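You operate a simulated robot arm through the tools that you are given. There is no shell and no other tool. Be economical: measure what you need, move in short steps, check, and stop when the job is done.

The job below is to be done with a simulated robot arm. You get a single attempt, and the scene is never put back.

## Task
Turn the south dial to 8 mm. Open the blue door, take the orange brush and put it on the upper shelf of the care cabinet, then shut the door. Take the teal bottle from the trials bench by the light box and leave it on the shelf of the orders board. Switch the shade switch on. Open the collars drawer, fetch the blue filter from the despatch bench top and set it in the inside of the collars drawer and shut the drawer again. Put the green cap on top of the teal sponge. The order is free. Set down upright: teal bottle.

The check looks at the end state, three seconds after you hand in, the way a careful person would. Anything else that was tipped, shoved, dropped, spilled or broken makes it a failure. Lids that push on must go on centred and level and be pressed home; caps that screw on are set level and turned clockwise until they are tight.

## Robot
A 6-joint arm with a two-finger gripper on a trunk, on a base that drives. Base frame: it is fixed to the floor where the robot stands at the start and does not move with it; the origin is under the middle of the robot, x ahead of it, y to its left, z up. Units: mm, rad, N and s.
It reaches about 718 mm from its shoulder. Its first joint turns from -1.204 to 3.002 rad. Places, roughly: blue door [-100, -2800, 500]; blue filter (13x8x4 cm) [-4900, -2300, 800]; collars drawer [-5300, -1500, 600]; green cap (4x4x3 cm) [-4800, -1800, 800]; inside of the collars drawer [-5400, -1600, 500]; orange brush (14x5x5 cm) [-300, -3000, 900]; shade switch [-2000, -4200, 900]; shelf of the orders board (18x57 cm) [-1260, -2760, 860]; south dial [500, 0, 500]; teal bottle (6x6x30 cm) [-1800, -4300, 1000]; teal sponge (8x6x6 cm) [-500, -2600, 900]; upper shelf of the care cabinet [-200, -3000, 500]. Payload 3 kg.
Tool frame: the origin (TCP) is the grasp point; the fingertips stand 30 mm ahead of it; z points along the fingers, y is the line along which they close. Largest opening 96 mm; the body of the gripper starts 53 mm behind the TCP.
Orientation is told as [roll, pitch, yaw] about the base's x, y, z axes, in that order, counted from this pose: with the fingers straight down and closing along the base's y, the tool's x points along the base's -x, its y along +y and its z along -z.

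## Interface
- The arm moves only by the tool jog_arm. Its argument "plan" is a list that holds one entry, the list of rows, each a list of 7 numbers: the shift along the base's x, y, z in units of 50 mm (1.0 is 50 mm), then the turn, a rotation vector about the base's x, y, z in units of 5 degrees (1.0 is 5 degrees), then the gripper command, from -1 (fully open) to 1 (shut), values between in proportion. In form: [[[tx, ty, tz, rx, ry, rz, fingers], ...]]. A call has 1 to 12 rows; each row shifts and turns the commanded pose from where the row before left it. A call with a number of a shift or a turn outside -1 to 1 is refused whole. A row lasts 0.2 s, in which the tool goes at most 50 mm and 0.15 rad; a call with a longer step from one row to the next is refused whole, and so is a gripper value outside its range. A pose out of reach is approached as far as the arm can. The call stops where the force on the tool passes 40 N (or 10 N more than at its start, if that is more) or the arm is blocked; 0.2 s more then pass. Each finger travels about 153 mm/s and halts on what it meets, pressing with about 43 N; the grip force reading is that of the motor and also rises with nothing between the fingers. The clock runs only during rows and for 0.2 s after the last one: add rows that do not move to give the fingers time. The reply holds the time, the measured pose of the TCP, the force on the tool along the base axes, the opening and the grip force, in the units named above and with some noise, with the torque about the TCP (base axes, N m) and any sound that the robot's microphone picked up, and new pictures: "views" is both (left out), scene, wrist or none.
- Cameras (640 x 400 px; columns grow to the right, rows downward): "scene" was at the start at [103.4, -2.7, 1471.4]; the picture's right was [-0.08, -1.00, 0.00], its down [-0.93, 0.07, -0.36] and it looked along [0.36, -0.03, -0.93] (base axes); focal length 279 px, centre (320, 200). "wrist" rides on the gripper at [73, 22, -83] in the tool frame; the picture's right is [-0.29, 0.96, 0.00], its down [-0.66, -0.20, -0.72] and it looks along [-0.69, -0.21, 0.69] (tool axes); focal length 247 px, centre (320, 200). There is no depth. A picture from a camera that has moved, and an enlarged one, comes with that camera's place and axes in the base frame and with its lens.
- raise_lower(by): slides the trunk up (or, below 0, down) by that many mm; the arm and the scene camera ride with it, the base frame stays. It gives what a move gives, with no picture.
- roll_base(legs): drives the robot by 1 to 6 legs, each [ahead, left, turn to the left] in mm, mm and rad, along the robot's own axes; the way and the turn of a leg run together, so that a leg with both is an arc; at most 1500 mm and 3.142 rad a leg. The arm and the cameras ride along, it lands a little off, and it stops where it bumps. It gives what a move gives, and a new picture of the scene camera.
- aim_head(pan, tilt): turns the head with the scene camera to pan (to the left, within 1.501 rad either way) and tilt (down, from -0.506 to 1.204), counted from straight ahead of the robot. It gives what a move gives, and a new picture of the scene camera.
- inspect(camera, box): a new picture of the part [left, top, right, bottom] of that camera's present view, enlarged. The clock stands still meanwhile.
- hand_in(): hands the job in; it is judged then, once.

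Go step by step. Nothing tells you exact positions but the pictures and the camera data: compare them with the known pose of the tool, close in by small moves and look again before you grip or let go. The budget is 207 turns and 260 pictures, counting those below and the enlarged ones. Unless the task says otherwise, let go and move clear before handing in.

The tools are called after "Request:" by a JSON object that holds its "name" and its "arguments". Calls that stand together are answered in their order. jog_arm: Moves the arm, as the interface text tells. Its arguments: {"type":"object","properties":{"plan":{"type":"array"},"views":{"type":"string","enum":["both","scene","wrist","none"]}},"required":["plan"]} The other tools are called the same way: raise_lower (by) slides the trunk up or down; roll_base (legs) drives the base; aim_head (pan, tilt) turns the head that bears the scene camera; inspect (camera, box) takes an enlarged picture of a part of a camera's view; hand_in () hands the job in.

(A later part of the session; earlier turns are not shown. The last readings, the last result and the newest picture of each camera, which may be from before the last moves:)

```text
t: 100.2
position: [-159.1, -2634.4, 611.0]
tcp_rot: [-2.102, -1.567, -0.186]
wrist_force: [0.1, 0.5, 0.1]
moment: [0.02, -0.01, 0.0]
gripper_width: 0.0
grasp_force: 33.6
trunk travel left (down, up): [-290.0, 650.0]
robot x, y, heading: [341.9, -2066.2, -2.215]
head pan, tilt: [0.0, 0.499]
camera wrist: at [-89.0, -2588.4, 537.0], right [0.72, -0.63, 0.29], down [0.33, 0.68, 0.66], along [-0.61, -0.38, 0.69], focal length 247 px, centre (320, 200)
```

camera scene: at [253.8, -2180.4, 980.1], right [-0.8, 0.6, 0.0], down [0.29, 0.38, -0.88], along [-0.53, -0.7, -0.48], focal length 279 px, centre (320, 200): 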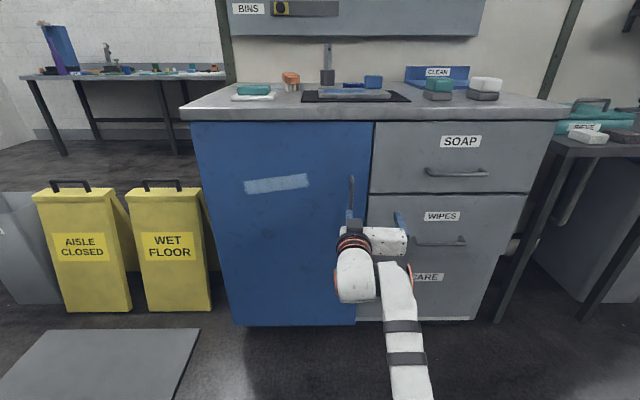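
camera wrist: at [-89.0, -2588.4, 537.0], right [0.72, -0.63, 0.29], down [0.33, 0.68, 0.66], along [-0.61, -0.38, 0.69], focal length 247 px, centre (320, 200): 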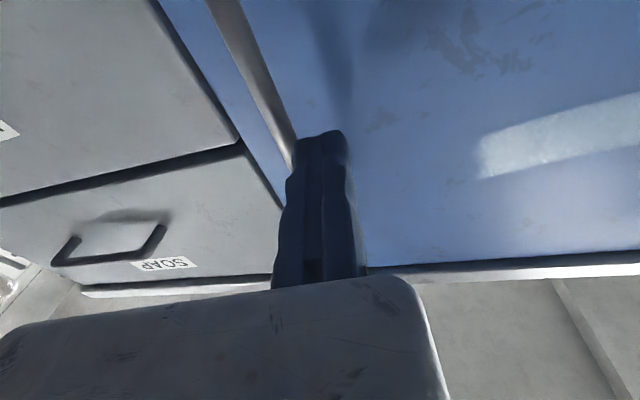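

The fingers closed on nothing – the bar is further in. I open, and take a careful zoomed parallax reading.

Request:
{"name": "jog_arm", "arguments": {"plan": [[[0.254, -0.194, 0, 0, 0, 0, -1], [0, 0, 0, 0, 0, 0, -1], [0, 0, 0, 0, 0, 0, -1]]], "views": "none"}}

Request:
{"name": "inspect", "arguments": {"camera": "wrist", "box": [160, 0, 400, 150]}}

Request:
{"name": "inspect", "arguments": {"camera": "scene", "box": [320, 160, 400, 210]}}

```text
t: 101.0
position: [-148.7, -2642.9, 610.8]
tcp_rot: [-2.057, -1.568, -0.231]
wrist_force: [0.6, 0.1, -0.2]
moment: [0.0, 0.04, -0.02]
gripper_width: 96.1
grasp_force: 0.1
trunk travel left (down, up): [-290.0, 650.0]
robot x, y, heading: [339.2, -2070.1, -2.212]
head pan, tilt: [0.0, 0.499]
```

```text
2.67 times, centred on (280, 75) of wrist
camera zoom: at [-77.3, -2597.1, 537.3], right [0.72, -0.63, 0.29], down [0.33, 0.68, 0.66], along [-0.61, -0.38, 0.69], focal length 659 px, centre (427, 533)
```

zoom: 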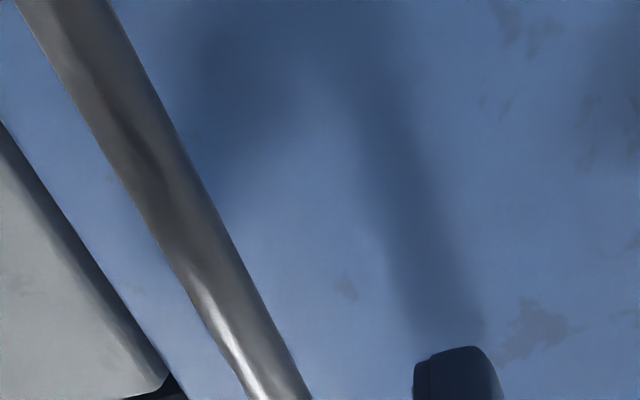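

```text
8.00 times, centred on (360, 185) of scene
camera zoom: at [253.8, -2180.3, 950.1], right [-0.8, 0.6, 0.0], down [0.29, 0.38, -0.88], along [-0.53, -0.7, -0.48], focal length 2233 px, centre (0, 320)
```

zoom: 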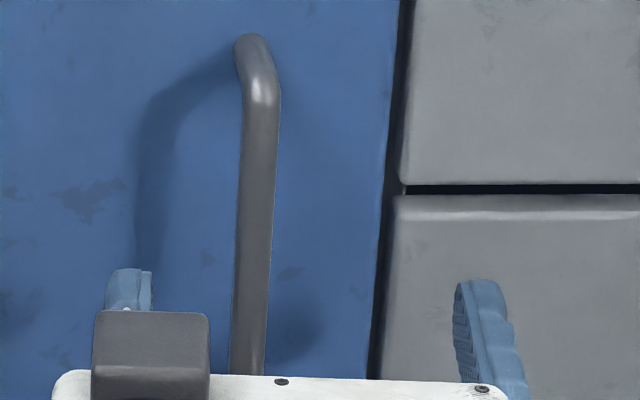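

The bar measures about 27 mm ahead of the TCP and 24 mm right of the fixed jaw. Forward 18, right 14, then close.

Request:
{"name": "jog_arm", "arguments": {"plan": [[[-0.218, -0.286, 0, 0, 0, 0, -1], [-0.222, 0.17, 0, 0, 0, 0, -1], [0, 0, 0, 0, 0, 0, -1], [0, 0, 0, 0, 0, 0, 0], [0, 0, 0, 0, 0, 0, 0.8], [0, 0, 0, 0, 0, 0, 1], [0, 0, 0, 0, 0, 0, 1]]], "views": "wrist"}}

```text
t: 102.7
position: [-179.7, -2640.9, 611.2]
tcp_rot: [-1.583, -1.563, -0.725]
wrist_force: [-2.2, 7.8, 1.3]
moment: [0.02, -0.64, -0.27]
gripper_width: 11.9
grasp_force: 45.2
trunk travel left (down, up): [-290.0, 650.0]
robot x, y, heading: [339.4, -2066.9, -2.216]
head pan, tilt: [0.0, 0.499]
stopped in row 7: the force on the tool passed its limit at 41 N (the readings are from after the stop); the commanded pose is now the measured one
camera wrist: at [-108.4, -2596.1, 536.9], right [0.71, -0.65, 0.29], down [0.34, 0.67, 0.66], along [-0.62, -0.37, 0.69], focal length 247 px, centre (320, 200)
```

wrist: 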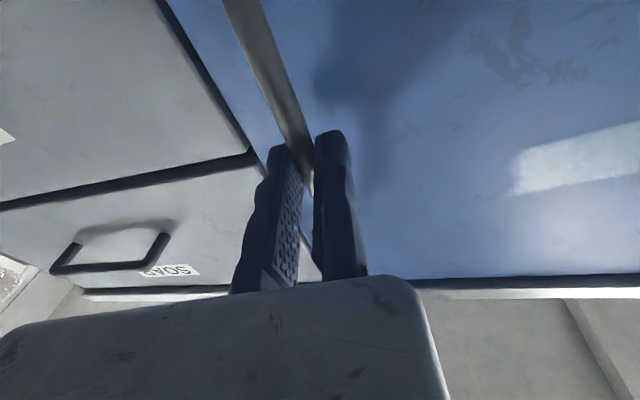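

The bar is gripped (11.9 mm). I pull the door along its arc with small base legs: hinge about 378 mm to the left.

Request:
{"name": "roll_base", "arguments": {"legs": [[-52, 9, 0], [-51, 16, 0]]}}

```text
t: 104.2
position: [-98.6, -2572.5, 610.3]
tcp_rot: [-1.597, -1.565, -0.711]
wrist_force: [-13.9, 22.1, 1.1]
moment: [-0.26, -0.19, -0.46]
gripper_width: 11.7
grasp_force: 44.9
trunk travel left (down, up): [-290.0, 650.0]
robot x, y, heading: [420.8, -2001.7, -2.225]
head pan, tilt: [0.0, 0.499]
camera scene: at [332.8, -2109.3, 950.3], right [-0.8, 0.6, 0.0], down [0.29, 0.38, -0.88], along [-0.53, -0.7, -0.48], focal length 279 px, centre (320, 200)
```

scene: 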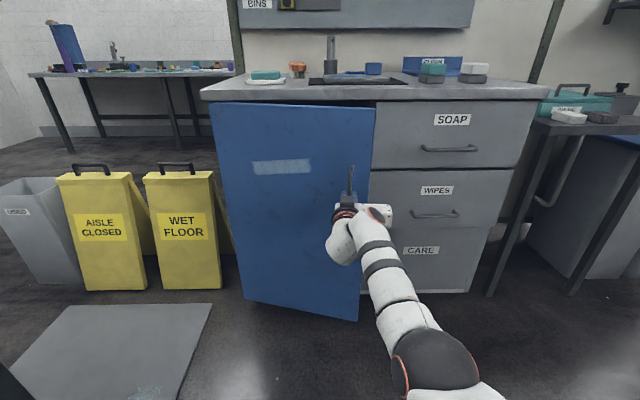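

The door follows. Continue the arc.

Request:
{"name": "roll_base", "arguments": {"legs": [[-48, 22, 0], [-44, 29, 0]]}}

```text
t: 105.6
position: [-4.6, -2528.9, 610.2]
tcp_rot: [-1.512, -1.563, -0.801]
wrist_force: [-6.5, 22.2, 0.2]
moment: [-0.27, -0.36, -0.42]
gripper_width: 11.8
grasp_force: 44.9
trunk travel left (down, up): [-290.0, 650.0]
robot x, y, heading: [519.0, -1958.0, -2.221]
head pan, tilt: [0.0, 0.499]
camera scene: at [429.7, -2066.4, 950.4], right [-0.8, 0.6, 0.0], down [0.29, 0.38, -0.88], along [-0.53, -0.7, -0.48], focal length 279 px, centre (320, 200)
```

scene: 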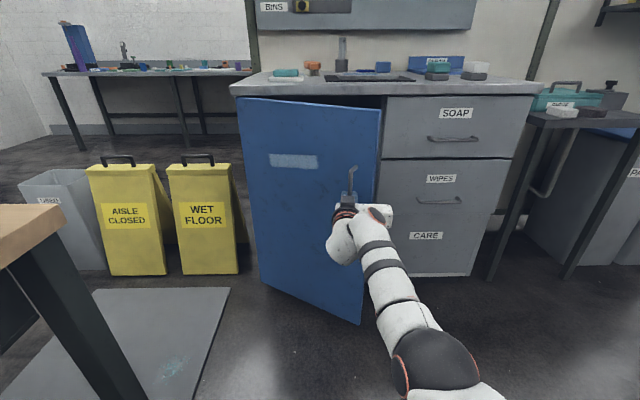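

Open about 30°. I release the handle, back out, then step right and forward to get the hand behind the door edge.

Request:
{"name": "jog_arm", "arguments": {"plan": [[[0, 0, 0, 0, 0, 0, -1], [0, 0, 0, 0, 0, 0, -1], [0, 0, 0, 0, 0, 0, -1]]], "views": "none"}}

Request:
{"name": "roll_base", "arguments": {"legs": [[-90, 0, 0], [0, -140, 0]]}}

Request:
{"name": "jog_arm", "arguments": {"plan": [[[0, 0, 0, 0, 0, 0, 1], [0, 0, 0, 0, 0, 0, 1], [0, 0, 0, 0, 0, 0, 1]]], "views": "wrist"}}

```text
t: 106.4
position: [-4.5, -2530.8, 609.7]
tcp_rot: [-1.352, -1.56, -0.961]
wrist_force: [0.9, 0.2, 0.0]
moment: [0.0, 0.02, 0.02]
gripper_width: 96.1
grasp_force: 0.1
trunk travel left (down, up): [-290.0, 650.0]
robot x, y, heading: [521.1, -1958.8, -2.224]
head pan, tilt: [0.0, 0.499]
```

```text
t: 108.5
position: [-59.9, -2376.3, 610.3]
tcp_rot: [-1.336, -1.561, -0.977]
wrist_force: [-0.3, 0.0, 1.1]
moment: [-0.03, 0.02, -0.02]
gripper_width: 95.9
grasp_force: 0.1
trunk travel left (down, up): [-290.0, 650.0]
robot x, y, heading: [462.0, -1800.9, -2.222]
head pan, tilt: [0.0, 0.499]
camera scene: at [374.0, -1914.1, 950.1], right [-0.8, 0.6, 0.0], down [0.29, 0.38, -0.88], along [-0.53, -0.7, -0.48], focal length 279 px, centre (320, 200)
```

scene: 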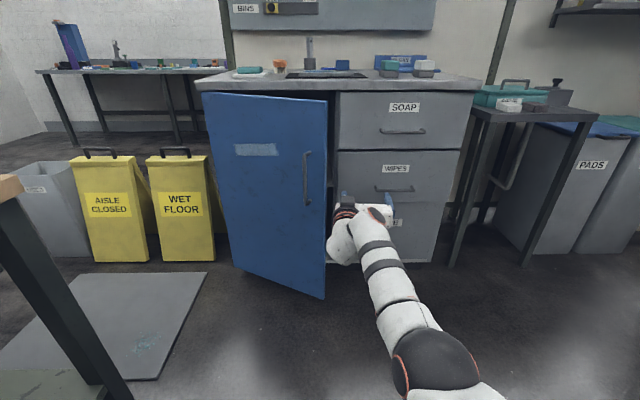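

```text
t: 109.3
position: [-60.1, -2375.7, 609.7]
tcp_rot: [-1.342, -1.56, -0.968]
wrist_force: [0.3, -0.2, -0.6]
moment: [0.0, -0.02, 0.01]
gripper_width: 0.0
grasp_force: 33.5
trunk travel left (down, up): [-290.0, 650.0]
robot x, y, heading: [460.6, -1803.5, -2.222]
head pan, tilt: [0.0, 0.499]
camera wrist: at [12.2, -2331.2, 535.4], right [0.71, -0.65, 0.28], down [0.34, 0.67, 0.66], along [-0.62, -0.37, 0.69], focal length 247 px, centre (320, 200)
```

wrist: 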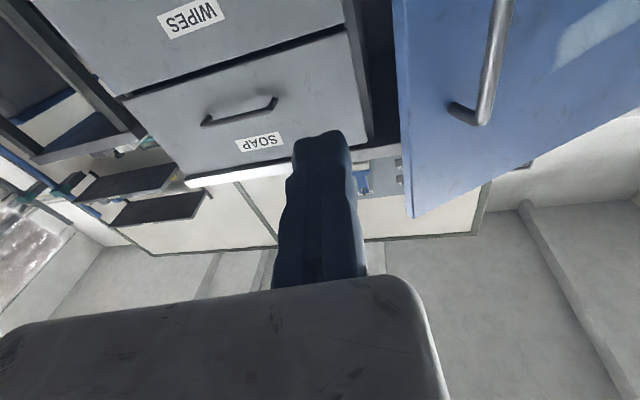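

Clear path to the right of the door edge. Forward 165 mm, then turn left to sweep the door open.

Request:
{"name": "roll_base", "arguments": {"legs": [[165, 0, 0]]}}

Request:
{"name": "roll_base", "arguments": {"legs": [[0, 0, 0.15], [0, 0, 0.15]]}}

```text
t: 110.7
position: [-157.4, -2508.2, 609.4]
tcp_rot: [-1.313, -1.56, -0.998]
wrist_force: [0.4, 0.0, -0.9]
moment: [-0.02, -0.02, 0.01]
gripper_width: 0.0
grasp_force: 33.2
trunk travel left (down, up): [-290.0, 650.0]
robot x, y, heading: [361.5, -1931.8, -2.22]
head pan, tilt: [0.0, 0.499]
camera scene: at [275.6, -2045.1, 950.0], right [-0.8, 0.6, 0.0], down [0.29, 0.38, -0.88], along [-0.53, -0.7, -0.48], focal length 279 px, centre (320, 200)
```

scene: 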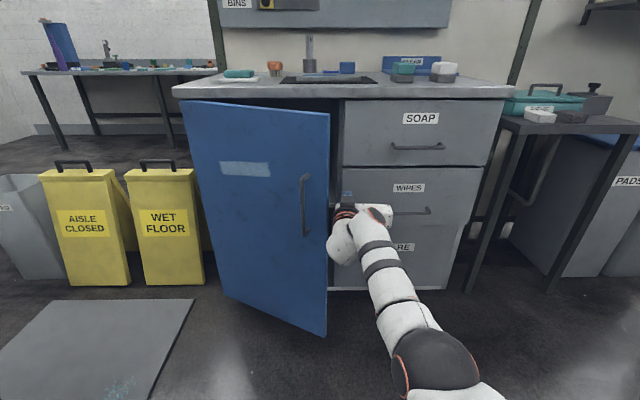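

```text
t: 111.5
position: [-133.9, -2530.1, 608.6]
tcp_rot: [-1.182, -1.554, -1.095]
wrist_force: [0.2, 0.2, -0.6]
moment: [-0.02, 0.02, 0.01]
gripper_width: 0.0
grasp_force: 32.6
trunk travel left (down, up): [-290.0, 650.0]
robot x, y, heading: [363.7, -1936.4, -2.164]
head pan, tilt: [0.0, 0.499]
stopped in leg 1: the force on the tool passed its limit at 52 N (the readings are from after the stop); the commanded pose is now the measured one
camera scene: at [281.6, -2049.0, 950.1], right [-0.83, 0.56, 0.0], down [0.27, 0.4, -0.88], along [-0.49, -0.73, -0.48], focal length 279 px, centre (320, 200)
```

scene: 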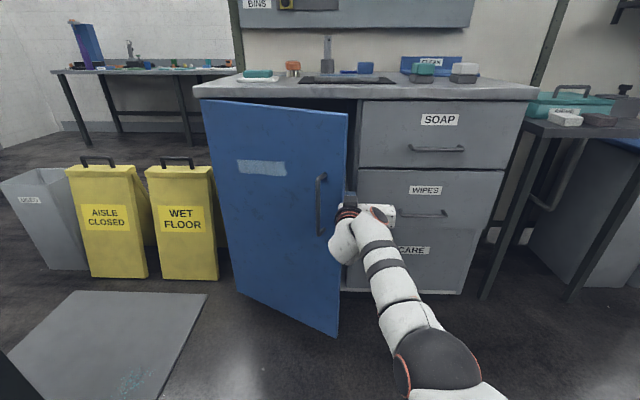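

The wrist body met the door's end edge. I'll instead hook with the fingers behind the door and move back-left along the arc.

Request:
{"name": "roll_base", "arguments": {"legs": [[-30, -10, -0.05], [-15, 45, 0], [-45, 40, 0]]}}

Request:
{"name": "inspect", "arguments": {"camera": "wrist", "box": [0, 0, 640, 400]}}

```text
t: 113.5
position: [-51.0, -2476.9, 609.3]
tcp_rot: [-1.207, -1.555, -1.116]
wrist_force: [0.1, -0.2, -0.1]
moment: [0.02, 0.0, 0.03]
gripper_width: 0.0
grasp_force: 33.5
trunk travel left (down, up): [-290.0, 650.0]
robot x, y, heading: [476.2, -1905.4, -2.216]
head pan, tilt: [0.0, 0.499]
camera scene: at [389.1, -2017.7, 950.2], right [-0.8, 0.6, 0.0], down [0.29, 0.38, -0.88], along [-0.53, -0.7, -0.48], focal length 279 px, centre (320, 200)
```

scene: 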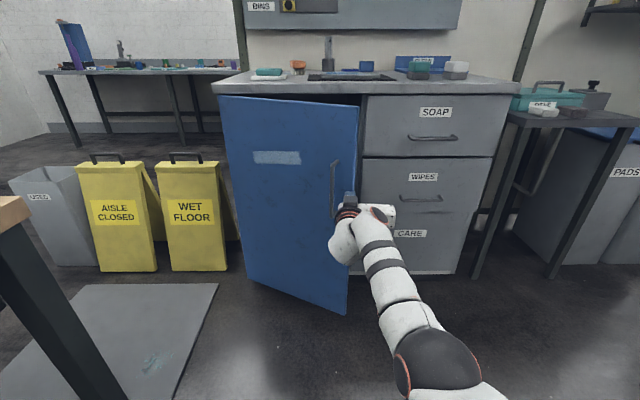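

```text
1.00 times, centred on (320, 200) of wrist (not enlarged: the box is as wide or as high as the picture)
camera zoom: at [22.3, -2432.6, 535.0], right [0.7, -0.66, 0.28], down [0.35, 0.66, 0.67], along [-0.62, -0.37, 0.69], focal length 247 px, centre (320, 200)
```

zoom: 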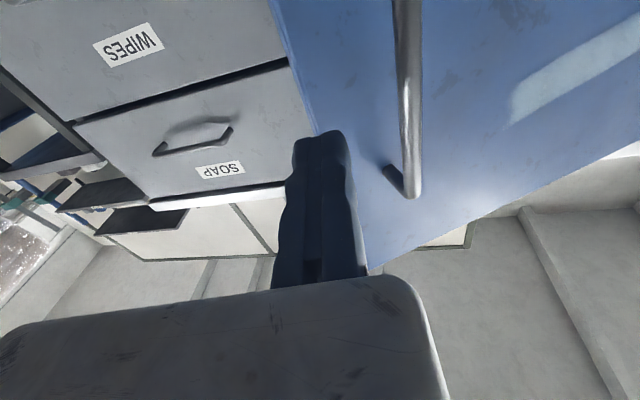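

My hand is in front of the door again (door ≈26° open). New plan: come from the right with the robot turned 40° left, so fingers slip behind the door edge, then translate left to swing it open.

Request:
{"name": "roll_base", "arguments": {"legs": [[-150, 0, 0], [0, -671, 0], [0, 0, 0.7], [240, -202, 0]]}}

```text
t: 121.7
position: [-183.9, -2413.5, 608.3]
tcp_rot: [-1.17, -1.556, -0.45]
wrist_force: [0.0, -0.4, -0.3]
moment: [0.02, 0.01, 0.01]
gripper_width: 0.1
grasp_force: 33.6
trunk travel left (down, up): [-290.0, 650.0]
robot x, y, heading: [-150.8, -1640.1, -1.514]
head pan, tilt: [0.0, 0.499]
camera scene: at [-144.7, -1777.2, 950.1], right [-1.0, -0.06, 0.0], down [-0.03, 0.48, -0.88], along [0.05, -0.88, -0.48], focal length 279 px, centre (320, 200)
```

scene: 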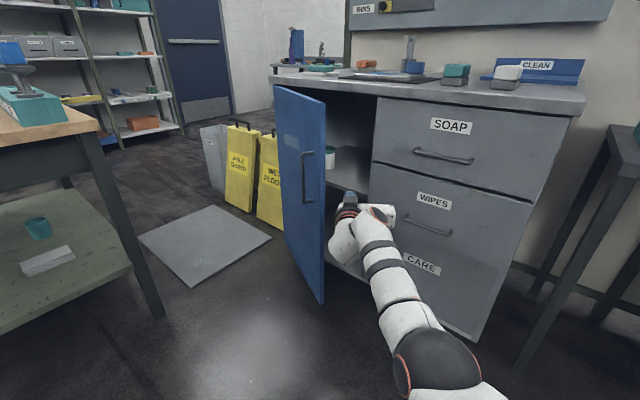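

Great view: the hand points just right of the door edge into the opening. Forward 110 mm, then sweep left gently.

Request:
{"name": "roll_base", "arguments": {"legs": [[110, 0, 0], [0, 60, 0]]}}

```text
t: 123.5
position: [-115.9, -2519.7, 608.7]
tcp_rot: [-1.19, -1.555, -0.43]
wrist_force: [0.7, -0.2, -0.4]
moment: [0.0, -0.03, 0.04]
gripper_width: 0.0
grasp_force: 32.8
trunk travel left (down, up): [-290.0, 650.0]
robot x, y, heading: [-83.1, -1746.1, -1.513]
head pan, tilt: [0.0, 0.499]
camera scene: at [-77.6, -1883.0, 950.1], right [-1.0, -0.06, 0.0], down [-0.03, 0.48, -0.88], along [0.05, -0.88, -0.48], focal length 279 px, centre (320, 200)
```

scene: 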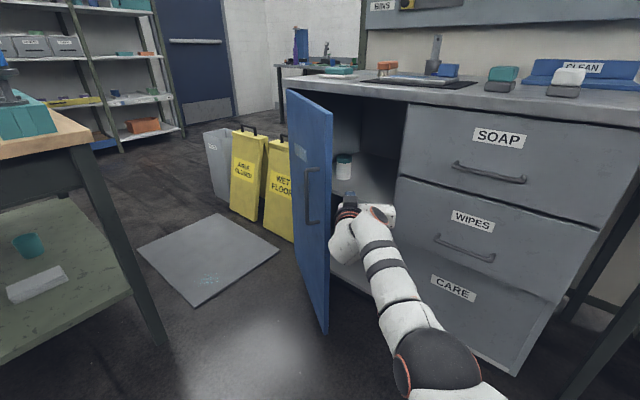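

The hand is now inside behind the door edge. Sweep left and slightly back.

Request:
{"name": "roll_base", "arguments": {"legs": [[10, 60, 0], [10, 60, 0]]}}

```text
t: 125.0
position: [3.2, -2532.5, 609.4]
tcp_rot: [-1.201, -1.556, -0.422]
wrist_force: [-1.3, -0.2, 0.4]
moment: [0.0, 0.01, 0.0]
gripper_width: 0.0
grasp_force: 33.2
trunk travel left (down, up): [-290.0, 650.0]
robot x, y, heading: [36.8, -1758.0, -1.51]
head pan, tilt: [0.0, 0.499]
camera scene: at [43.2, -1895.9, 950.1], right [-1.0, -0.06, 0.0], down [-0.03, 0.48, -0.88], along [0.05, -0.88, -0.48], focal length 279 px, centre (320, 200)
```

scene: 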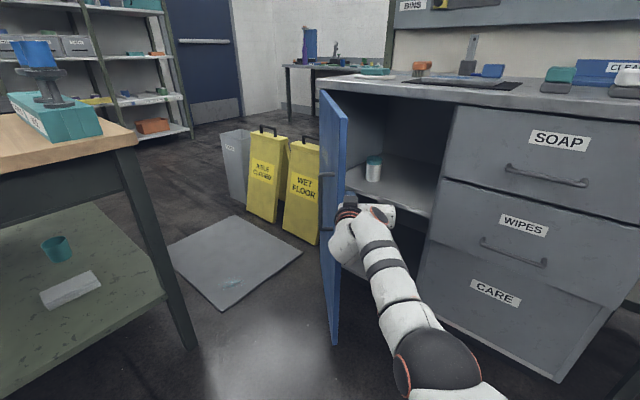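

Working – the door swings. Continue.

Request:
{"name": "roll_base", "arguments": {"legs": [[0, 70, 0], [0, 70, 0], [0, 60, 0]]}}

```text
t: 127.2
position: [205.7, -2520.7, 608.7]
tcp_rot: [-1.201, -1.555, -0.423]
wrist_force: [-0.7, 0.5, -0.2]
moment: [0.03, 0.03, -0.01]
gripper_width: 0.0
grasp_force: 33.7
trunk travel left (down, up): [-290.0, 650.0]
robot x, y, heading: [236.3, -1743.7, -1.519]
head pan, tilt: [0.0, 0.499]
camera scene: at [243.6, -1884.3, 950.1], right [-1.0, -0.06, 0.0], down [-0.03, 0.48, -0.88], along [0.05, -0.88, -0.48], focal length 279 px, centre (320, 200)
```

scene: 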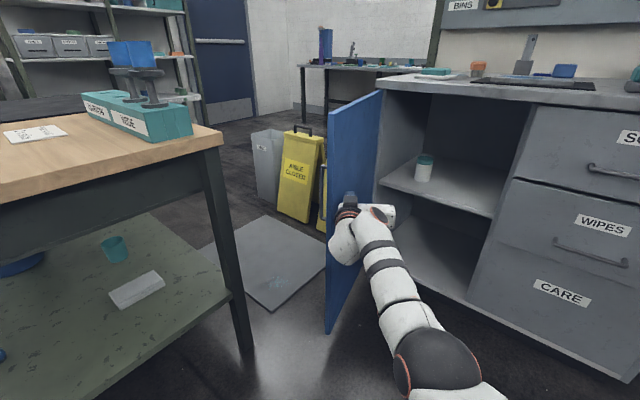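

Door is ~85° open. I back the hand out to the right, then raise the trunk to look at the brush.

Request:
{"name": "roll_base", "arguments": {"legs": [[0, -120, 0], [-200, 0, 0]]}}

Request:
{"name": "raise_lower", "arguments": {"by": 400}}

Request:
{"name": "raise_lower", "arguments": {"by": 180}}

Request:
{"name": "inspect", "arguments": {"camera": "scene", "box": [320, 100, 640, 300]}}

```text
t: 129.6
position: [74.2, -2328.7, 609.4]
tcp_rot: [-1.211, -1.554, -0.412]
wrist_force: [-0.3, 0.3, 0.0]
moment: [-0.02, 0.01, -0.01]
gripper_width: 0.0
grasp_force: 33.2
trunk travel left (down, up): [-290.0, 650.0]
robot x, y, heading: [104.8, -1556.3, -1.512]
head pan, tilt: [0.0, 0.499]
camera scene: at [112.7, -1692.4, 950.1], right [-1.0, -0.06, 0.0], down [-0.03, 0.48, -0.88], along [0.05, -0.88, -0.48], focal length 279 px, centre (320, 200)
```

scene: 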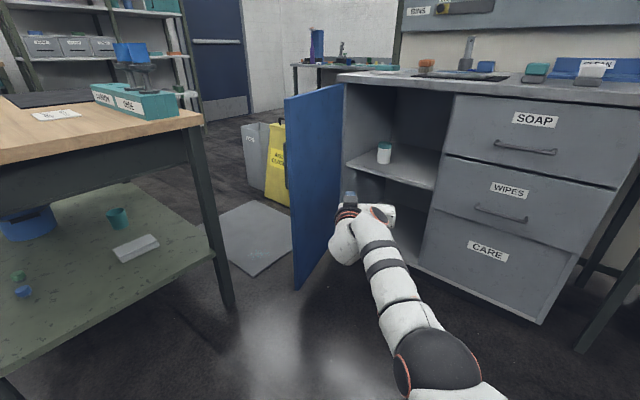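

```text
t: 133.5
position: [74.7, -2329.1, 1008.1]
tcp_rot: [-1.186, -1.556, -0.435]
wrist_force: [-1.1, -0.1, 0.9]
moment: [-0.01, -0.01, 0.0]
gripper_width: 0.1
grasp_force: 33.5
trunk travel left (down, up): [-690.0, 250.0]
robot x, y, heading: [109.2, -1553.7, -1.51]
head pan, tilt: [0.0, 0.499]
```

```text
t: 135.5
position: [74.0, -2330.0, 1188.5]
tcp_rot: [-1.184, -1.555, -0.438]
wrist_force: [-0.3, -0.3, 0.4]
moment: [-0.04, -0.03, 0.03]
gripper_width: 0.0
grasp_force: 33.0
trunk travel left (down, up): [-870.0, 70.0]
robot x, y, heading: [110.8, -1553.9, -1.511]
head pan, tilt: [0.0, 0.499]
```

```text
2.00 times, centred on (480, 200) of scene
camera zoom: at [112.6, -1692.8, 1530.1], right [-1.0, -0.06, 0.0], down [-0.03, 0.48, -0.88], along [0.05, -0.88, -0.48], focal length 558 px, centre (0, 200)
```

zoom: 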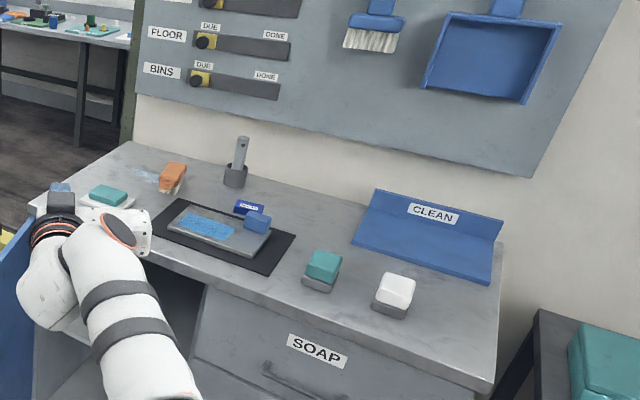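

Zoom in on the brush for its orientation.

Request:
{"name": "inspect", "arguments": {"camera": "scene", "box": [370, 160, 450, 210]}}

```text
8.00 times, centred on (410, 185) of scene
camera zoom: at [112.6, -1692.8, 1530.1], right [-1.0, -0.06, 0.0], down [-0.03, 0.48, -0.88], along [0.05, -0.88, -0.48], focal length 2233 px, centre (-400, 320)
```

zoom: 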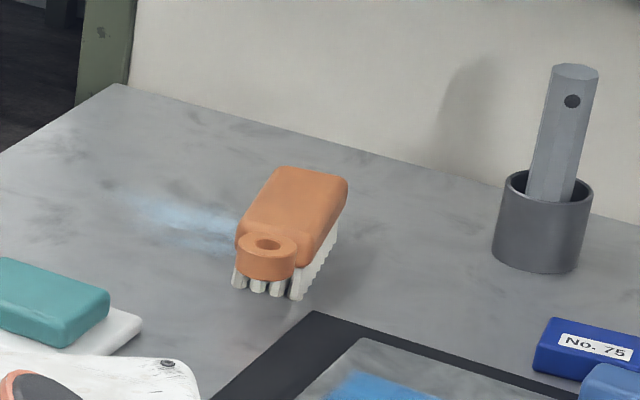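

The brush lies bristles down with its long axis nearly pointing away from me, centre ≈ (−256, −3017, 887). I set a 42° downward tool tilt, pulling the hand back and down.

Request:
{"name": "jog_arm", "arguments": {"plan": [[[0, 0.25, -0.36, 0.93, 0.05, 0, -1], [0, 0.25, -0.36, 0.93, 0.05, 0, -1], [0, 0.25, -0.36, 0.93, 0.05, 0, -1], [0, 0.25, -0.36, 0.93, 0.05, 0, -1], [0, 0.25, -0.36, 0.93, 0.05, 0, -1], [0, 0.25, -0.36, 0.93, 0.05, 0, -1], [0, 0.25, -0.36, 0.93, 0.05, 0, -1], [0, 0.25, -0.36, 0.93, 0.05, 0, -1], [0, 0.25, -0.36, 0.93, 0.05, 0, -1], [0, 0, 0, 0, 0, 0, -1]]], "views": "wrist"}}

Request:
{"name": "aim_head", "arguments": {"pan": 0, "tilt": 1.0}}

```text
t: 137.7
position: [74.1, -2217.0, 1027.1]
tcp_rot: [-0.117, -0.832, -1.499]
wrist_force: [0.3, -0.5, 0.3]
moment: [-0.01, 0.0, 0.0]
gripper_width: 96.1
grasp_force: 0.1
trunk travel left (down, up): [-870.0, 70.0]
robot x, y, heading: [108.2, -1552.3, -1.509]
head pan, tilt: [0.0, 0.499]
camera wrist: at [98.4, -2107.6, 1025.9], right [0.97, -0.21, 0.14], down [-0.12, 0.09, 0.99], along [-0.22, -0.97, 0.07], focal length 247 px, centre (320, 200)
```

wrist: 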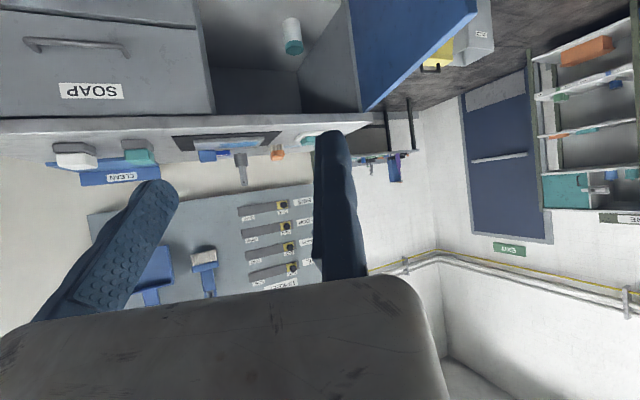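

```text
t: 138.6
position: [73.4, -2216.7, 1026.5]
tcp_rot: [-0.119, -0.833, -1.497]
wrist_force: [0.3, -0.1, 0.4]
moment: [0.01, 0.04, 0.03]
gripper_width: 96.0
grasp_force: 0.1
trunk travel left (down, up): [-870.0, 70.0]
robot x, y, heading: [107.5, -1552.0, -1.512]
head pan, tilt: [0.0, 1.0]
camera scene: at [111.4, -1671.5, 1489.1], right [-1.0, -0.06, 0.0], down [-0.05, 0.84, -0.54], along [0.03, -0.54, -0.84], focal length 279 px, centre (320, 200)
```

scene: 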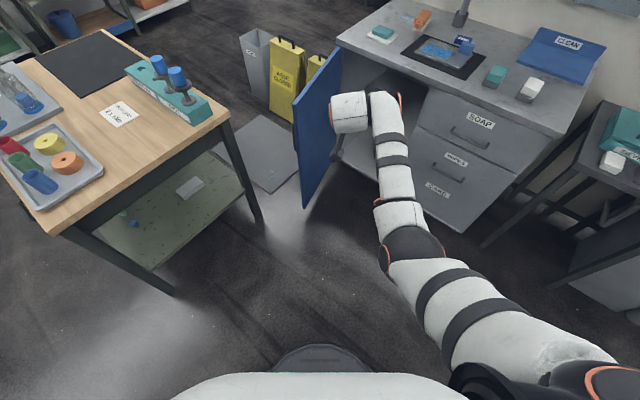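

The head view shows the shoulder at the robot's right-front and a base radius near 245 mm. I drive right then forward so the hand hovers before the brush.

Request:
{"name": "roll_base", "arguments": {"legs": [[0, -376, 0], [700, 0, 0]]}}

Request:
{"name": "inspect", "arguments": {"camera": "wrist", "box": [0, 0, 640, 400]}}

```text
t: 144.4
position: [-257.0, -2936.5, 1027.2]
tcp_rot: [-0.118, -0.834, -1.496]
wrist_force: [-0.6, -0.9, 1.2]
moment: [0.01, 0.01, 0.01]
gripper_width: 96.2
grasp_force: 0.1
trunk travel left (down, up): [-870.0, 70.0]
robot x, y, heading: [-224.6, -2272.2, -1.511]
head pan, tilt: [0.0, 1.0]
camera scene: at [-220.2, -2390.6, 1489.0], right [-1.0, -0.06, 0.0], down [-0.05, 0.84, -0.54], along [0.03, -0.54, -0.84], focal length 279 px, centre (320, 200)
```

scene: 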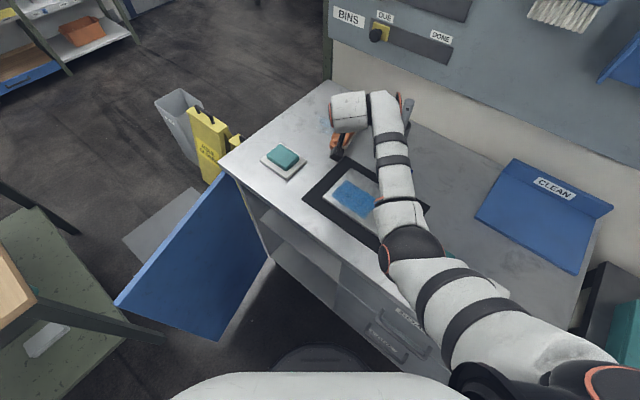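

```text
1.00 times, centred on (320, 200) of wrist (not enlarged: the box is as wide or as high as the picture)
camera zoom: at [-232.6, -2827.2, 1026.1], right [0.97, -0.21, 0.14], down [-0.12, 0.1, 0.99], along [-0.22, -0.97, 0.07], focal length 247 px, centre (320, 200)
```

zoom: 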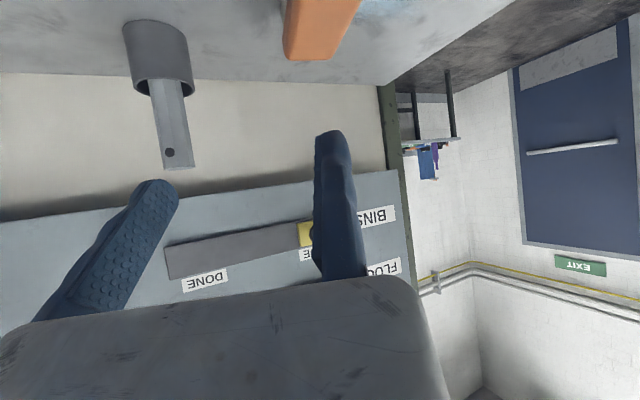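

Brush visible below. Its axis heads ≈ −112°; I yaw the tool to match and hover just left of the brush.

Request:
{"name": "jog_arm", "arguments": {"plan": [[[0.175, -0.3, -0.2, 0, 0, -0.85, -1], [0.175, -0.3, -0.2, 0, 0, -0.85, -1], [0.175, -0.3, -0.2, 0, 0, -0.85, -1], [0.175, -0.3, -0.2, 0, 0, -0.85, -1], [0, 0, 0, 0, 0, 0, -1]]], "views": "both"}}

```text
t: 145.6
position: [-237.6, -2952.2, 1001.2]
tcp_rot: [-0.119, -0.832, -1.794]
wrist_force: [-0.4, -0.3, 0.2]
moment: [-0.05, 0.01, 0.03]
gripper_width: 96.1
grasp_force: 0.1
out of reach, approached as far as the arm can: row 3, 4
trunk travel left (down, up): [-870.0, 70.0]
robot x, y, heading: [-224.5, -2272.6, -1.512]
head pan, tilt: [0.0, 1.0]
camera scene: at [-220.4, -2391.4, 1489.0], right [-1.0, -0.06, 0.0], down [-0.05, 0.84, -0.54], along [0.03, -0.54, -0.84], focal length 279 px, centre (320, 200)
camera wrist: at [-181.6, -2855.0, 1000.9], right [0.86, -0.48, 0.14], down [-0.09, 0.13, 0.99], along [-0.5, -0.87, 0.07], focal length 247 px, centre (320, 200)
```

scene: 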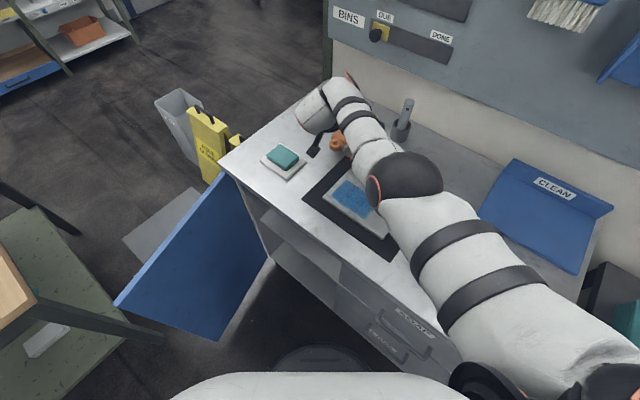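
wrist: 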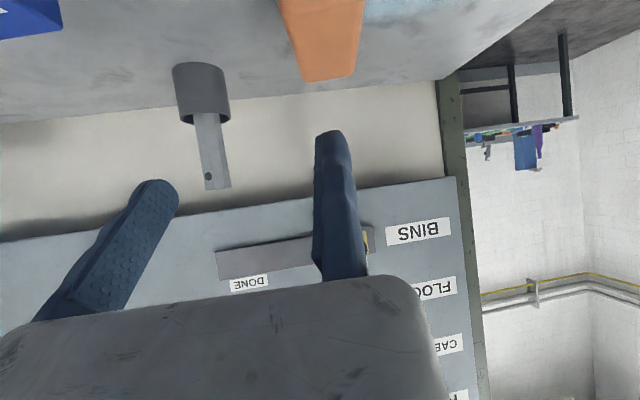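

At full stretch. I move the base [52, 22] and inspect again before lowering with the trunk.

Request:
{"name": "roll_base", "arguments": {"legs": [[52, 22, 0]]}}

Request:
{"name": "raise_lower", "arguments": {"by": -55}}

Request:
{"name": "inspect", "arguments": {"camera": "wrist", "box": [0, 0, 640, 400]}}

Request:
{"name": "inspect", "arguments": {"camera": "scene", "box": [260, 60, 420, 160]}}

```text
t: 146.6
position: [-211.8, -2999.8, 1004.0]
tcp_rot: [-0.116, -0.835, -1.796]
wrist_force: [-0.2, -0.1, 0.4]
moment: [0.03, -0.03, -0.01]
gripper_width: 96.1
grasp_force: 0.1
trunk travel left (down, up): [-870.0, 70.0]
robot x, y, heading: [-196.8, -2321.9, -1.512]
head pan, tilt: [0.0, 1.0]
camera scene: at [-196.6, -2438.3, 1489.3], right [-1.0, -0.06, 0.0], down [-0.05, 0.84, -0.54], along [0.03, -0.54, -0.84], focal length 279 px, centre (320, 200)
```

scene: 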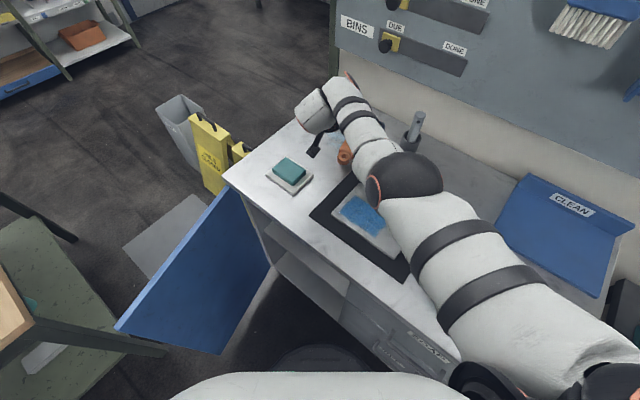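

```text
t: 147.5
position: [-211.9, -3002.2, 947.1]
tcp_rot: [-0.118, -0.832, -1.796]
wrist_force: [0.0, 0.2, -0.2]
moment: [0.0, -0.02, 0.01]
gripper_width: 95.9
grasp_force: 0.1
trunk travel left (down, up): [-815.0, 125.0]
robot x, y, heading: [-200.3, -2322.9, -1.512]
head pan, tilt: [0.0, 1.0]
```

```text
1.00 times, centred on (320, 200) of wrist (not enlarged: the box is as wide or as high as the picture)
camera zoom: at [-157.2, -2904.7, 946.4], right [0.86, -0.48, 0.14], down [-0.09, 0.13, 0.99], along [-0.5, -0.87, 0.07], focal length 247 px, centre (320, 200)
```

zoom: 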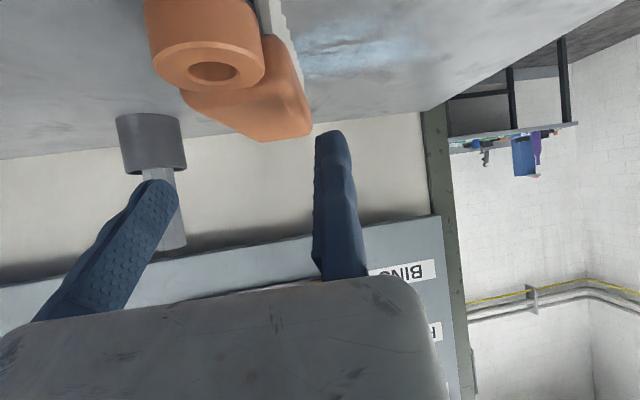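

```text
4.00 times, centred on (340, 110) of scene
camera zoom: at [-195.5, -2440.6, 1434.1], right [-1.0, -0.06, 0.0], down [-0.05, 0.84, -0.54], along [0.03, -0.54, -0.84], focal length 1116 px, centre (240, 560)
```

zoom: 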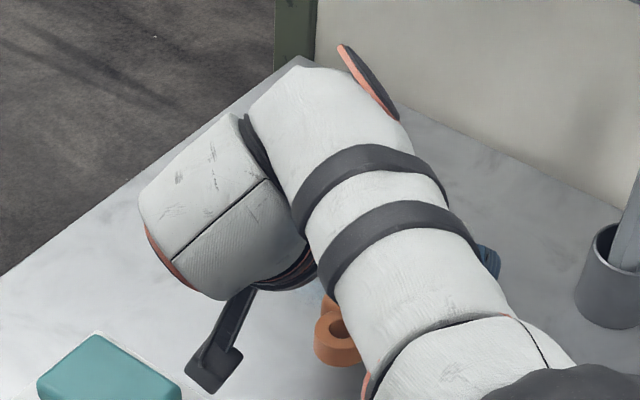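

The brush is between the open jaws. Lower 48 mm to grip height and check.

Request:
{"name": "raise_lower", "arguments": {"by": -47}}

Request:
{"name": "jog_arm", "arguments": {"plan": [[[0, 0, 0, 0, 0, 0, -0.3], [0, 0, 0, 0, 0, 0, 0], [0, 0, 0, 0, 0, 0, 0.5], [0, 0, 0, 0, 0, 0, 0.5]]], "views": "wrist"}}

```text
t: 148.4
position: [-211.8, -3002.6, 899.1]
tcp_rot: [-0.119, -0.832, -1.794]
wrist_force: [0.2, 0.3, 0.2]
moment: [-0.02, 0.02, -0.04]
gripper_width: 96.2
grasp_force: 0.1
trunk travel left (down, up): [-768.0, 172.0]
robot x, y, heading: [-198.7, -2325.2, -1.515]
head pan, tilt: [0.0, 1.0]
```

```text
t: 149.4
position: [-212.2, -3001.0, 901.4]
tcp_rot: [-0.118, -0.833, -1.794]
wrist_force: [-0.6, -0.2, 1.3]
moment: [-0.1, 0.0, 0.01]
gripper_width: 49.0
grasp_force: 43.3
trunk travel left (down, up): [-768.0, 172.0]
robot x, y, heading: [-200.2, -2323.7, -1.512]
head pan, tilt: [0.0, 1.0]
camera wrist: at [-157.3, -2905.1, 899.4], right [0.86, -0.48, 0.14], down [-0.09, 0.13, 0.99], along [-0.5, -0.87, 0.07], focal length 247 px, centre (320, 200)
```

wrist: 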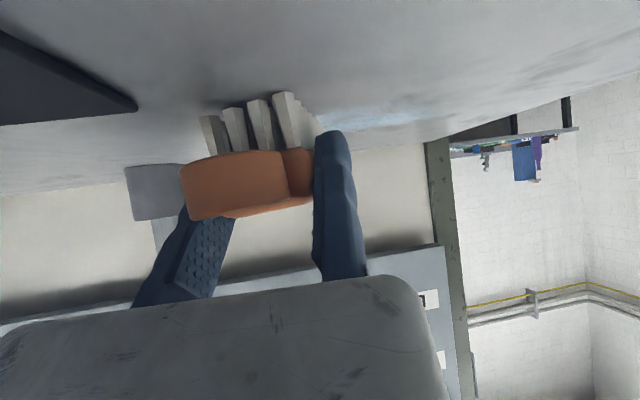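

Brush gripped (49 mm). Lift, back away, lower the trunk for the shelf (z≈482).

Request:
{"name": "raise_lower", "arguments": {"by": 100}}

Request:
{"name": "roll_base", "arguments": {"legs": [[-600, 0, 0], [0, 50, 0]]}}

Request:
{"name": "raise_lower", "arguments": {"by": -400}}

Request:
{"name": "raise_lower", "arguments": {"by": -60}}

Request:
{"name": "aim_head", "arguments": {"pan": 0, "tilt": 0.65}}

```text
t: 150.7
position: [-212.0, -3002.1, 1000.0]
tcp_rot: [-0.118, -0.831, -1.795]
wrist_force: [0.2, 0.3, -1.3]
moment: [0.03, -0.03, 0.04]
gripper_width: 49.0
grasp_force: 42.9
trunk travel left (down, up): [-868.0, 72.0]
robot x, y, heading: [-199.0, -2320.8, -1.511]
head pan, tilt: [0.0, 1.0]
```

```text
t: 154.6
position: [-200.9, -2401.5, 999.5]
tcp_rot: [-0.116, -0.831, -1.795]
wrist_force: [-0.5, -0.3, -0.7]
moment: [0.02, -0.07, 0.05]
gripper_width: 48.9
grasp_force: 42.8
trunk travel left (down, up): [-868.0, 72.0]
robot x, y, heading: [-184.8, -1721.2, -1.51]
head pan, tilt: [0.0, 1.0]
camera scene: at [-185.9, -1840.7, 1486.9], right [-1.0, -0.06, 0.0], down [-0.05, 0.84, -0.54], along [0.04, -0.54, -0.84], focal length 279 px, centre (320, 200)
```

scene: 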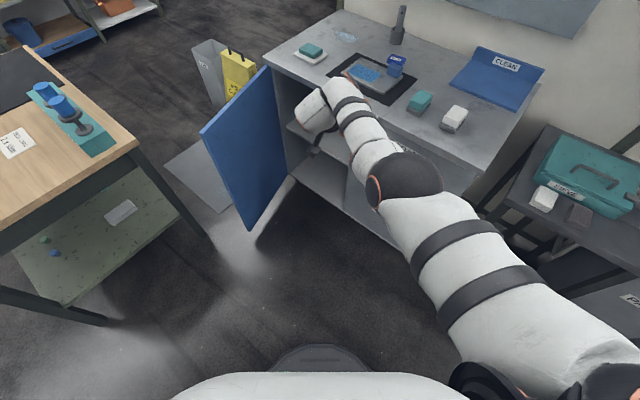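

```text
t: 158.5
position: [-199.5, -2400.7, 599.8]
tcp_rot: [-0.121, -0.832, -1.793]
wrist_force: [-0.5, 0.5, -0.3]
moment: [0.02, 0.01, 0.02]
gripper_width: 49.4
grasp_force: 43.2
trunk travel left (down, up): [-468.0, 472.0]
robot x, y, heading: [-186.7, -1718.5, -1.505]
head pan, tilt: [0.0, 1.0]
```

```text
t: 159.5
position: [-198.1, -2400.3, 538.7]
tcp_rot: [-0.12, -0.833, -1.792]
wrist_force: [-0.8, -0.1, -1.4]
moment: [0.02, -0.04, 0.0]
gripper_width: 48.9
grasp_force: 43.1
trunk travel left (down, up): [-408.0, 532.0]
robot x, y, heading: [-186.8, -1722.7, -1.509]
head pan, tilt: [0.0, 1.0]
```

```text
t: 160.3
position: [-198.4, -2400.1, 539.2]
tcp_rot: [-0.12, -0.833, -1.792]
wrist_force: [-0.2, 0.2, -0.5]
moment: [0.04, -0.02, 0.0]
gripper_width: 49.2
grasp_force: 43.4
trunk travel left (down, up): [-408.0, 532.0]
robot x, y, heading: [-184.1, -1722.2, -1.51]
head pan, tilt: [0.0, 0.649]
camera scene: at [-180.9, -1856.9, 1054.6], right [-1.0, -0.06, 0.0], down [-0.04, 0.6, -0.8], along [0.05, -0.79, -0.61], focal length 279 px, centre (320, 200)
```

scene: 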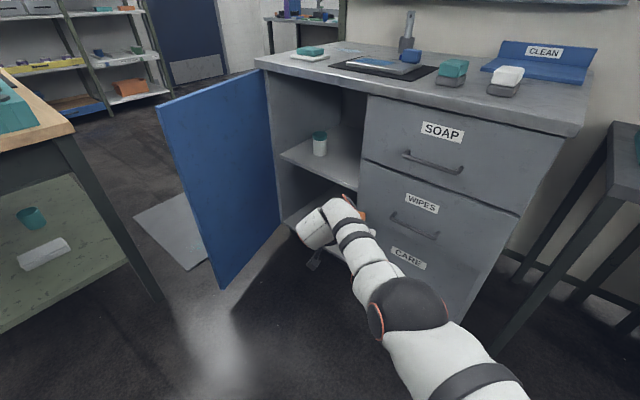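

Raise slightly for safety and drive in part way, checking.

Request:
{"name": "raise_lower", "arguments": {"by": 20}}

Request:
{"name": "roll_base", "arguments": {"legs": [[240, 0, 0]]}}

Request:
{"name": "inspect", "arguments": {"camera": "wrist", "box": [0, 0, 640, 400]}}

```text
t: 161.0
position: [-198.7, -2399.3, 559.2]
tcp_rot: [-0.121, -0.83, -1.79]
wrist_force: [-0.1, -1.2, -1.5]
moment: [0.06, -0.05, -0.02]
gripper_width: 49.0
grasp_force: 42.7
trunk travel left (down, up): [-428.0, 512.0]
robot x, y, heading: [-186.3, -1718.1, -1.507]
head pan, tilt: [0.0, 0.649]
```

```text
t: 162.7
position: [-182.9, -2639.5, 559.3]
tcp_rot: [-0.12, -0.831, -1.791]
wrist_force: [-0.2, -0.1, -0.9]
moment: [0.03, -0.02, -0.02]
gripper_width: 48.7
grasp_force: 43.2
trunk travel left (down, up): [-428.0, 512.0]
robot x, y, heading: [-167.9, -1962.0, -1.505]
head pan, tilt: [0.0, 0.649]
camera scene: at [-165.8, -2096.6, 1074.6], right [-1.0, -0.06, 0.0], down [-0.04, 0.6, -0.8], along [0.05, -0.79, -0.61], focal length 279 px, centre (320, 200)
```

scene: 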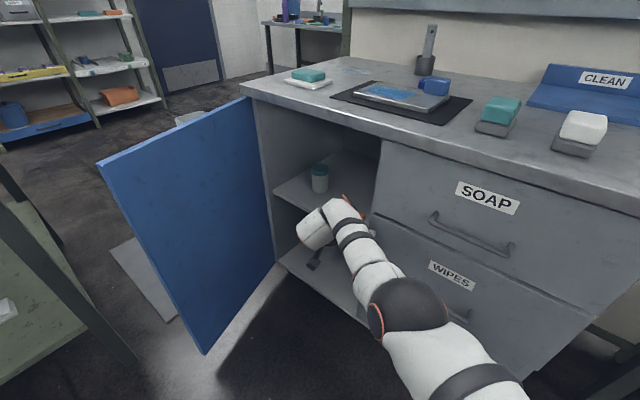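

```text
1.00 times, centred on (320, 200) of wrist (not enlarged: the box is as wide or as high as the picture)
camera zoom: at [-127.5, -2542.7, 558.4], right [0.86, -0.48, 0.14], down [-0.09, 0.13, 0.99], along [-0.49, -0.87, 0.07], focal length 247 px, centre (320, 200)
```

zoom: 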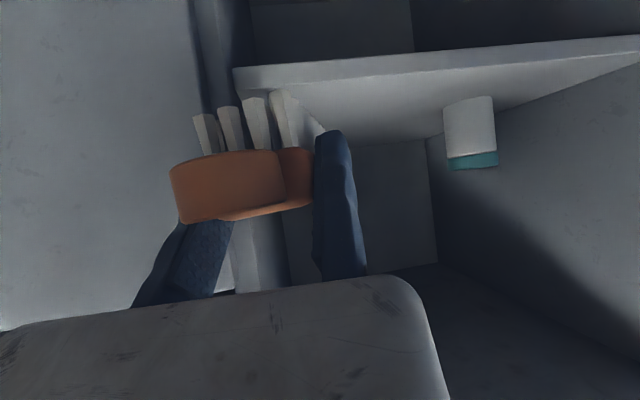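

Height is fine. To clear the divider I sidestep left 40, go forward 110, then diagonally in.

Request:
{"name": "roll_base", "arguments": {"legs": [[0, 40, 0], [110, 0, 0], [66, -38, 0]]}}

Request:
{"name": "inspect", "arguments": {"camera": "wrist", "box": [0, 0, 640, 400]}}

```text
t: 165.1
position: [-168.7, -2816.3, 559.0]
tcp_rot: [-0.122, -0.83, -1.791]
wrist_force: [-0.9, 0.3, -1.1]
moment: [0.02, -0.04, 0.0]
gripper_width: 49.1
grasp_force: 43.2
trunk travel left (down, up): [-428.0, 512.0]
robot x, y, heading: [-158.5, -2142.4, -1.507]
head pan, tilt: [0.0, 0.649]
camera scene: at [-153.0, -2273.1, 1074.6], right [-1.0, -0.06, 0.0], down [-0.04, 0.6, -0.8], along [0.05, -0.79, -0.61], focal length 279 px, centre (320, 200)
```

scene: 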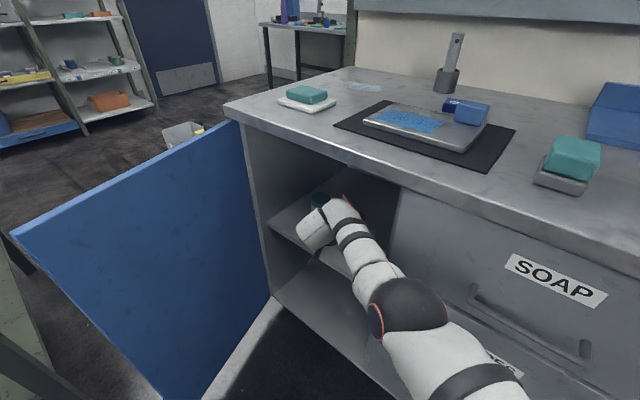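

```text
1.00 times, centred on (320, 200) of wrist (not enlarged: the box is as wide or as high as the picture)
camera zoom: at [-114.1, -2719.0, 558.3], right [0.86, -0.48, 0.14], down [-0.09, 0.13, 0.99], along [-0.49, -0.87, 0.07], focal length 247 px, centre (320, 200)
```

zoom: 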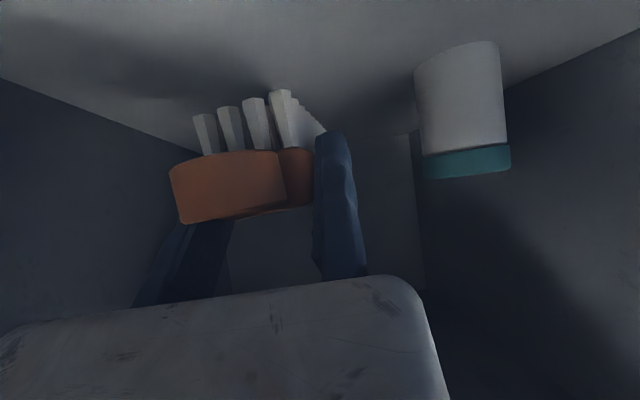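

Brush is over the shelf, clear of the jar. Lower gently.

Request:
{"name": "raise_lower", "arguments": {"by": -20}}

Request:
{"name": "raise_lower", "arguments": {"by": -8}}

Request:
{"name": "inspect", "arguments": {"camera": "wrist", "box": [120, 40, 440, 240]}}

```text
t: 165.7
position: [-169.3, -2815.3, 539.2]
tcp_rot: [-0.12, -0.832, -1.791]
wrist_force: [0.7, 0.3, -1.2]
moment: [-0.03, -0.01, -0.03]
gripper_width: 49.1
grasp_force: 42.9
trunk travel left (down, up): [-408.0, 532.0]
robot x, y, heading: [-156.4, -2136.4, -1.511]
head pan, tilt: [0.0, 0.649]
```

```text
t: 166.3
position: [-169.1, -2815.2, 531.4]
tcp_rot: [-0.12, -0.833, -1.791]
wrist_force: [0.3, 1.7, -1.7]
moment: [0.0, -0.05, -0.01]
gripper_width: 49.1
grasp_force: 42.9
trunk travel left (down, up): [-400.0, 540.0]
robot x, y, heading: [-161.5, -2134.8, -1.509]
head pan, tilt: [0.0, 0.649]
```

```text
2.00 times, centred on (280, 140) of wrist
camera zoom: at [-113.9, -2718.6, 530.7], right [0.86, -0.48, 0.14], down [-0.09, 0.13, 0.99], along [-0.49, -0.87, 0.07], focal length 494 px, centre (400, 320)
```

zoom: 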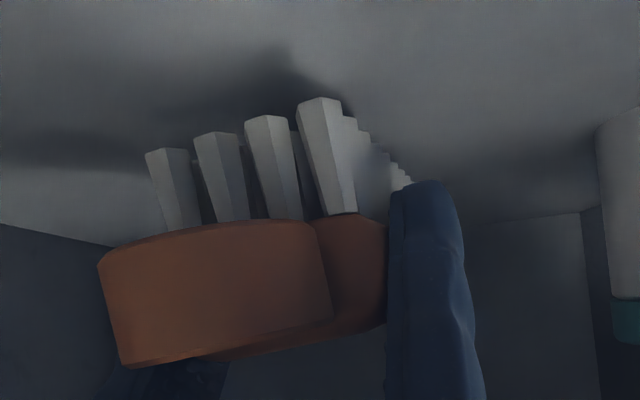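

Not in contact yet. Keep lowering in small steps.

Request:
{"name": "raise_lower", "arguments": {"by": -5}}

Request:
{"name": "raise_lower", "arguments": {"by": -4}}

Request:
{"name": "raise_lower", "arguments": {"by": -3}}

```text
t: 166.8
position: [-169.3, -2815.5, 526.9]
tcp_rot: [-0.12, -0.83, -1.788]
wrist_force: [0.2, 0.8, -1.7]
moment: [-0.01, -0.05, -0.01]
gripper_width: 49.2
grasp_force: 42.9
trunk travel left (down, up): [-395.0, 545.0]
robot x, y, heading: [-157.9, -2136.2, -1.504]
head pan, tilt: [0.0, 0.649]
```

```text
t: 167.4
position: [-168.6, -2815.7, 521.8]
tcp_rot: [-0.12, -0.83, -1.787]
wrist_force: [-0.8, -0.1, -1.0]
moment: [0.05, -0.03, 0.02]
gripper_width: 48.9
grasp_force: 43.2
trunk travel left (down, up): [-391.0, 549.0]
robot x, y, heading: [-157.1, -2138.1, -1.508]
head pan, tilt: [0.0, 0.649]
```

```text
t: 167.9
position: [-168.6, -2815.6, 520.3]
tcp_rot: [-0.121, -0.83, -1.79]
wrist_force: [-0.2, -1.0, -1.6]
moment: [0.04, -0.04, -0.01]
gripper_width: 49.0
grasp_force: 42.8
trunk travel left (down, up): [-388.0, 552.0]
robot x, y, heading: [-157.4, -2138.3, -1.511]
head pan, tilt: [0.0, 0.649]
```

Request:
{"name": "raise_lower", "arguments": {"by": -4}}

Request:
{"name": "raise_lower", "arguments": {"by": -4}}

Request:
{"name": "inspect", "arguments": {"camera": "wrist", "box": [120, 40, 440, 240]}}

```text
t: 168.4
position: [-168.1, -2815.8, 517.7]
tcp_rot: [-0.118, -0.837, -1.79]
wrist_force: [-0.4, -1.5, 7.5]
moment: [0.12, -0.04, -0.02]
gripper_width: 49.1
grasp_force: 42.8
trunk travel left (down, up): [-384.0, 556.0]
robot x, y, heading: [-158.8, -2131.1, -1.511]
head pan, tilt: [0.0, 0.649]
```

```text
t: 168.9
position: [-169.4, -2815.9, 517.3]
tcp_rot: [-0.114, -0.843, -1.792]
wrist_force: [-1.5, -3.3, 22.9]
moment: [0.27, -0.02, 0.03]
gripper_width: 49.2
grasp_force: 42.9
trunk travel left (down, up): [-380.0, 560.0]
robot x, y, heading: [-158.6, -2138.8, -1.51]
head pan, tilt: [0.0, 0.649]
```

```text
2.00 times, centred on (280, 140) of wrist
camera zoom: at [-114.0, -2718.4, 515.7], right [0.87, -0.48, 0.15], down [-0.09, 0.14, 0.99], along [-0.49, -0.87, 0.08], focal length 494 px, centre (400, 320)
```

zoom: 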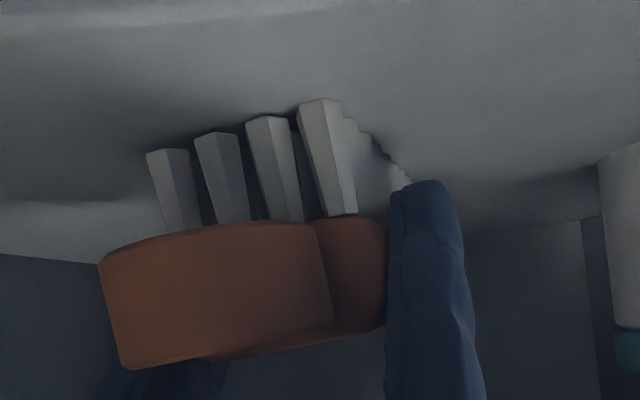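

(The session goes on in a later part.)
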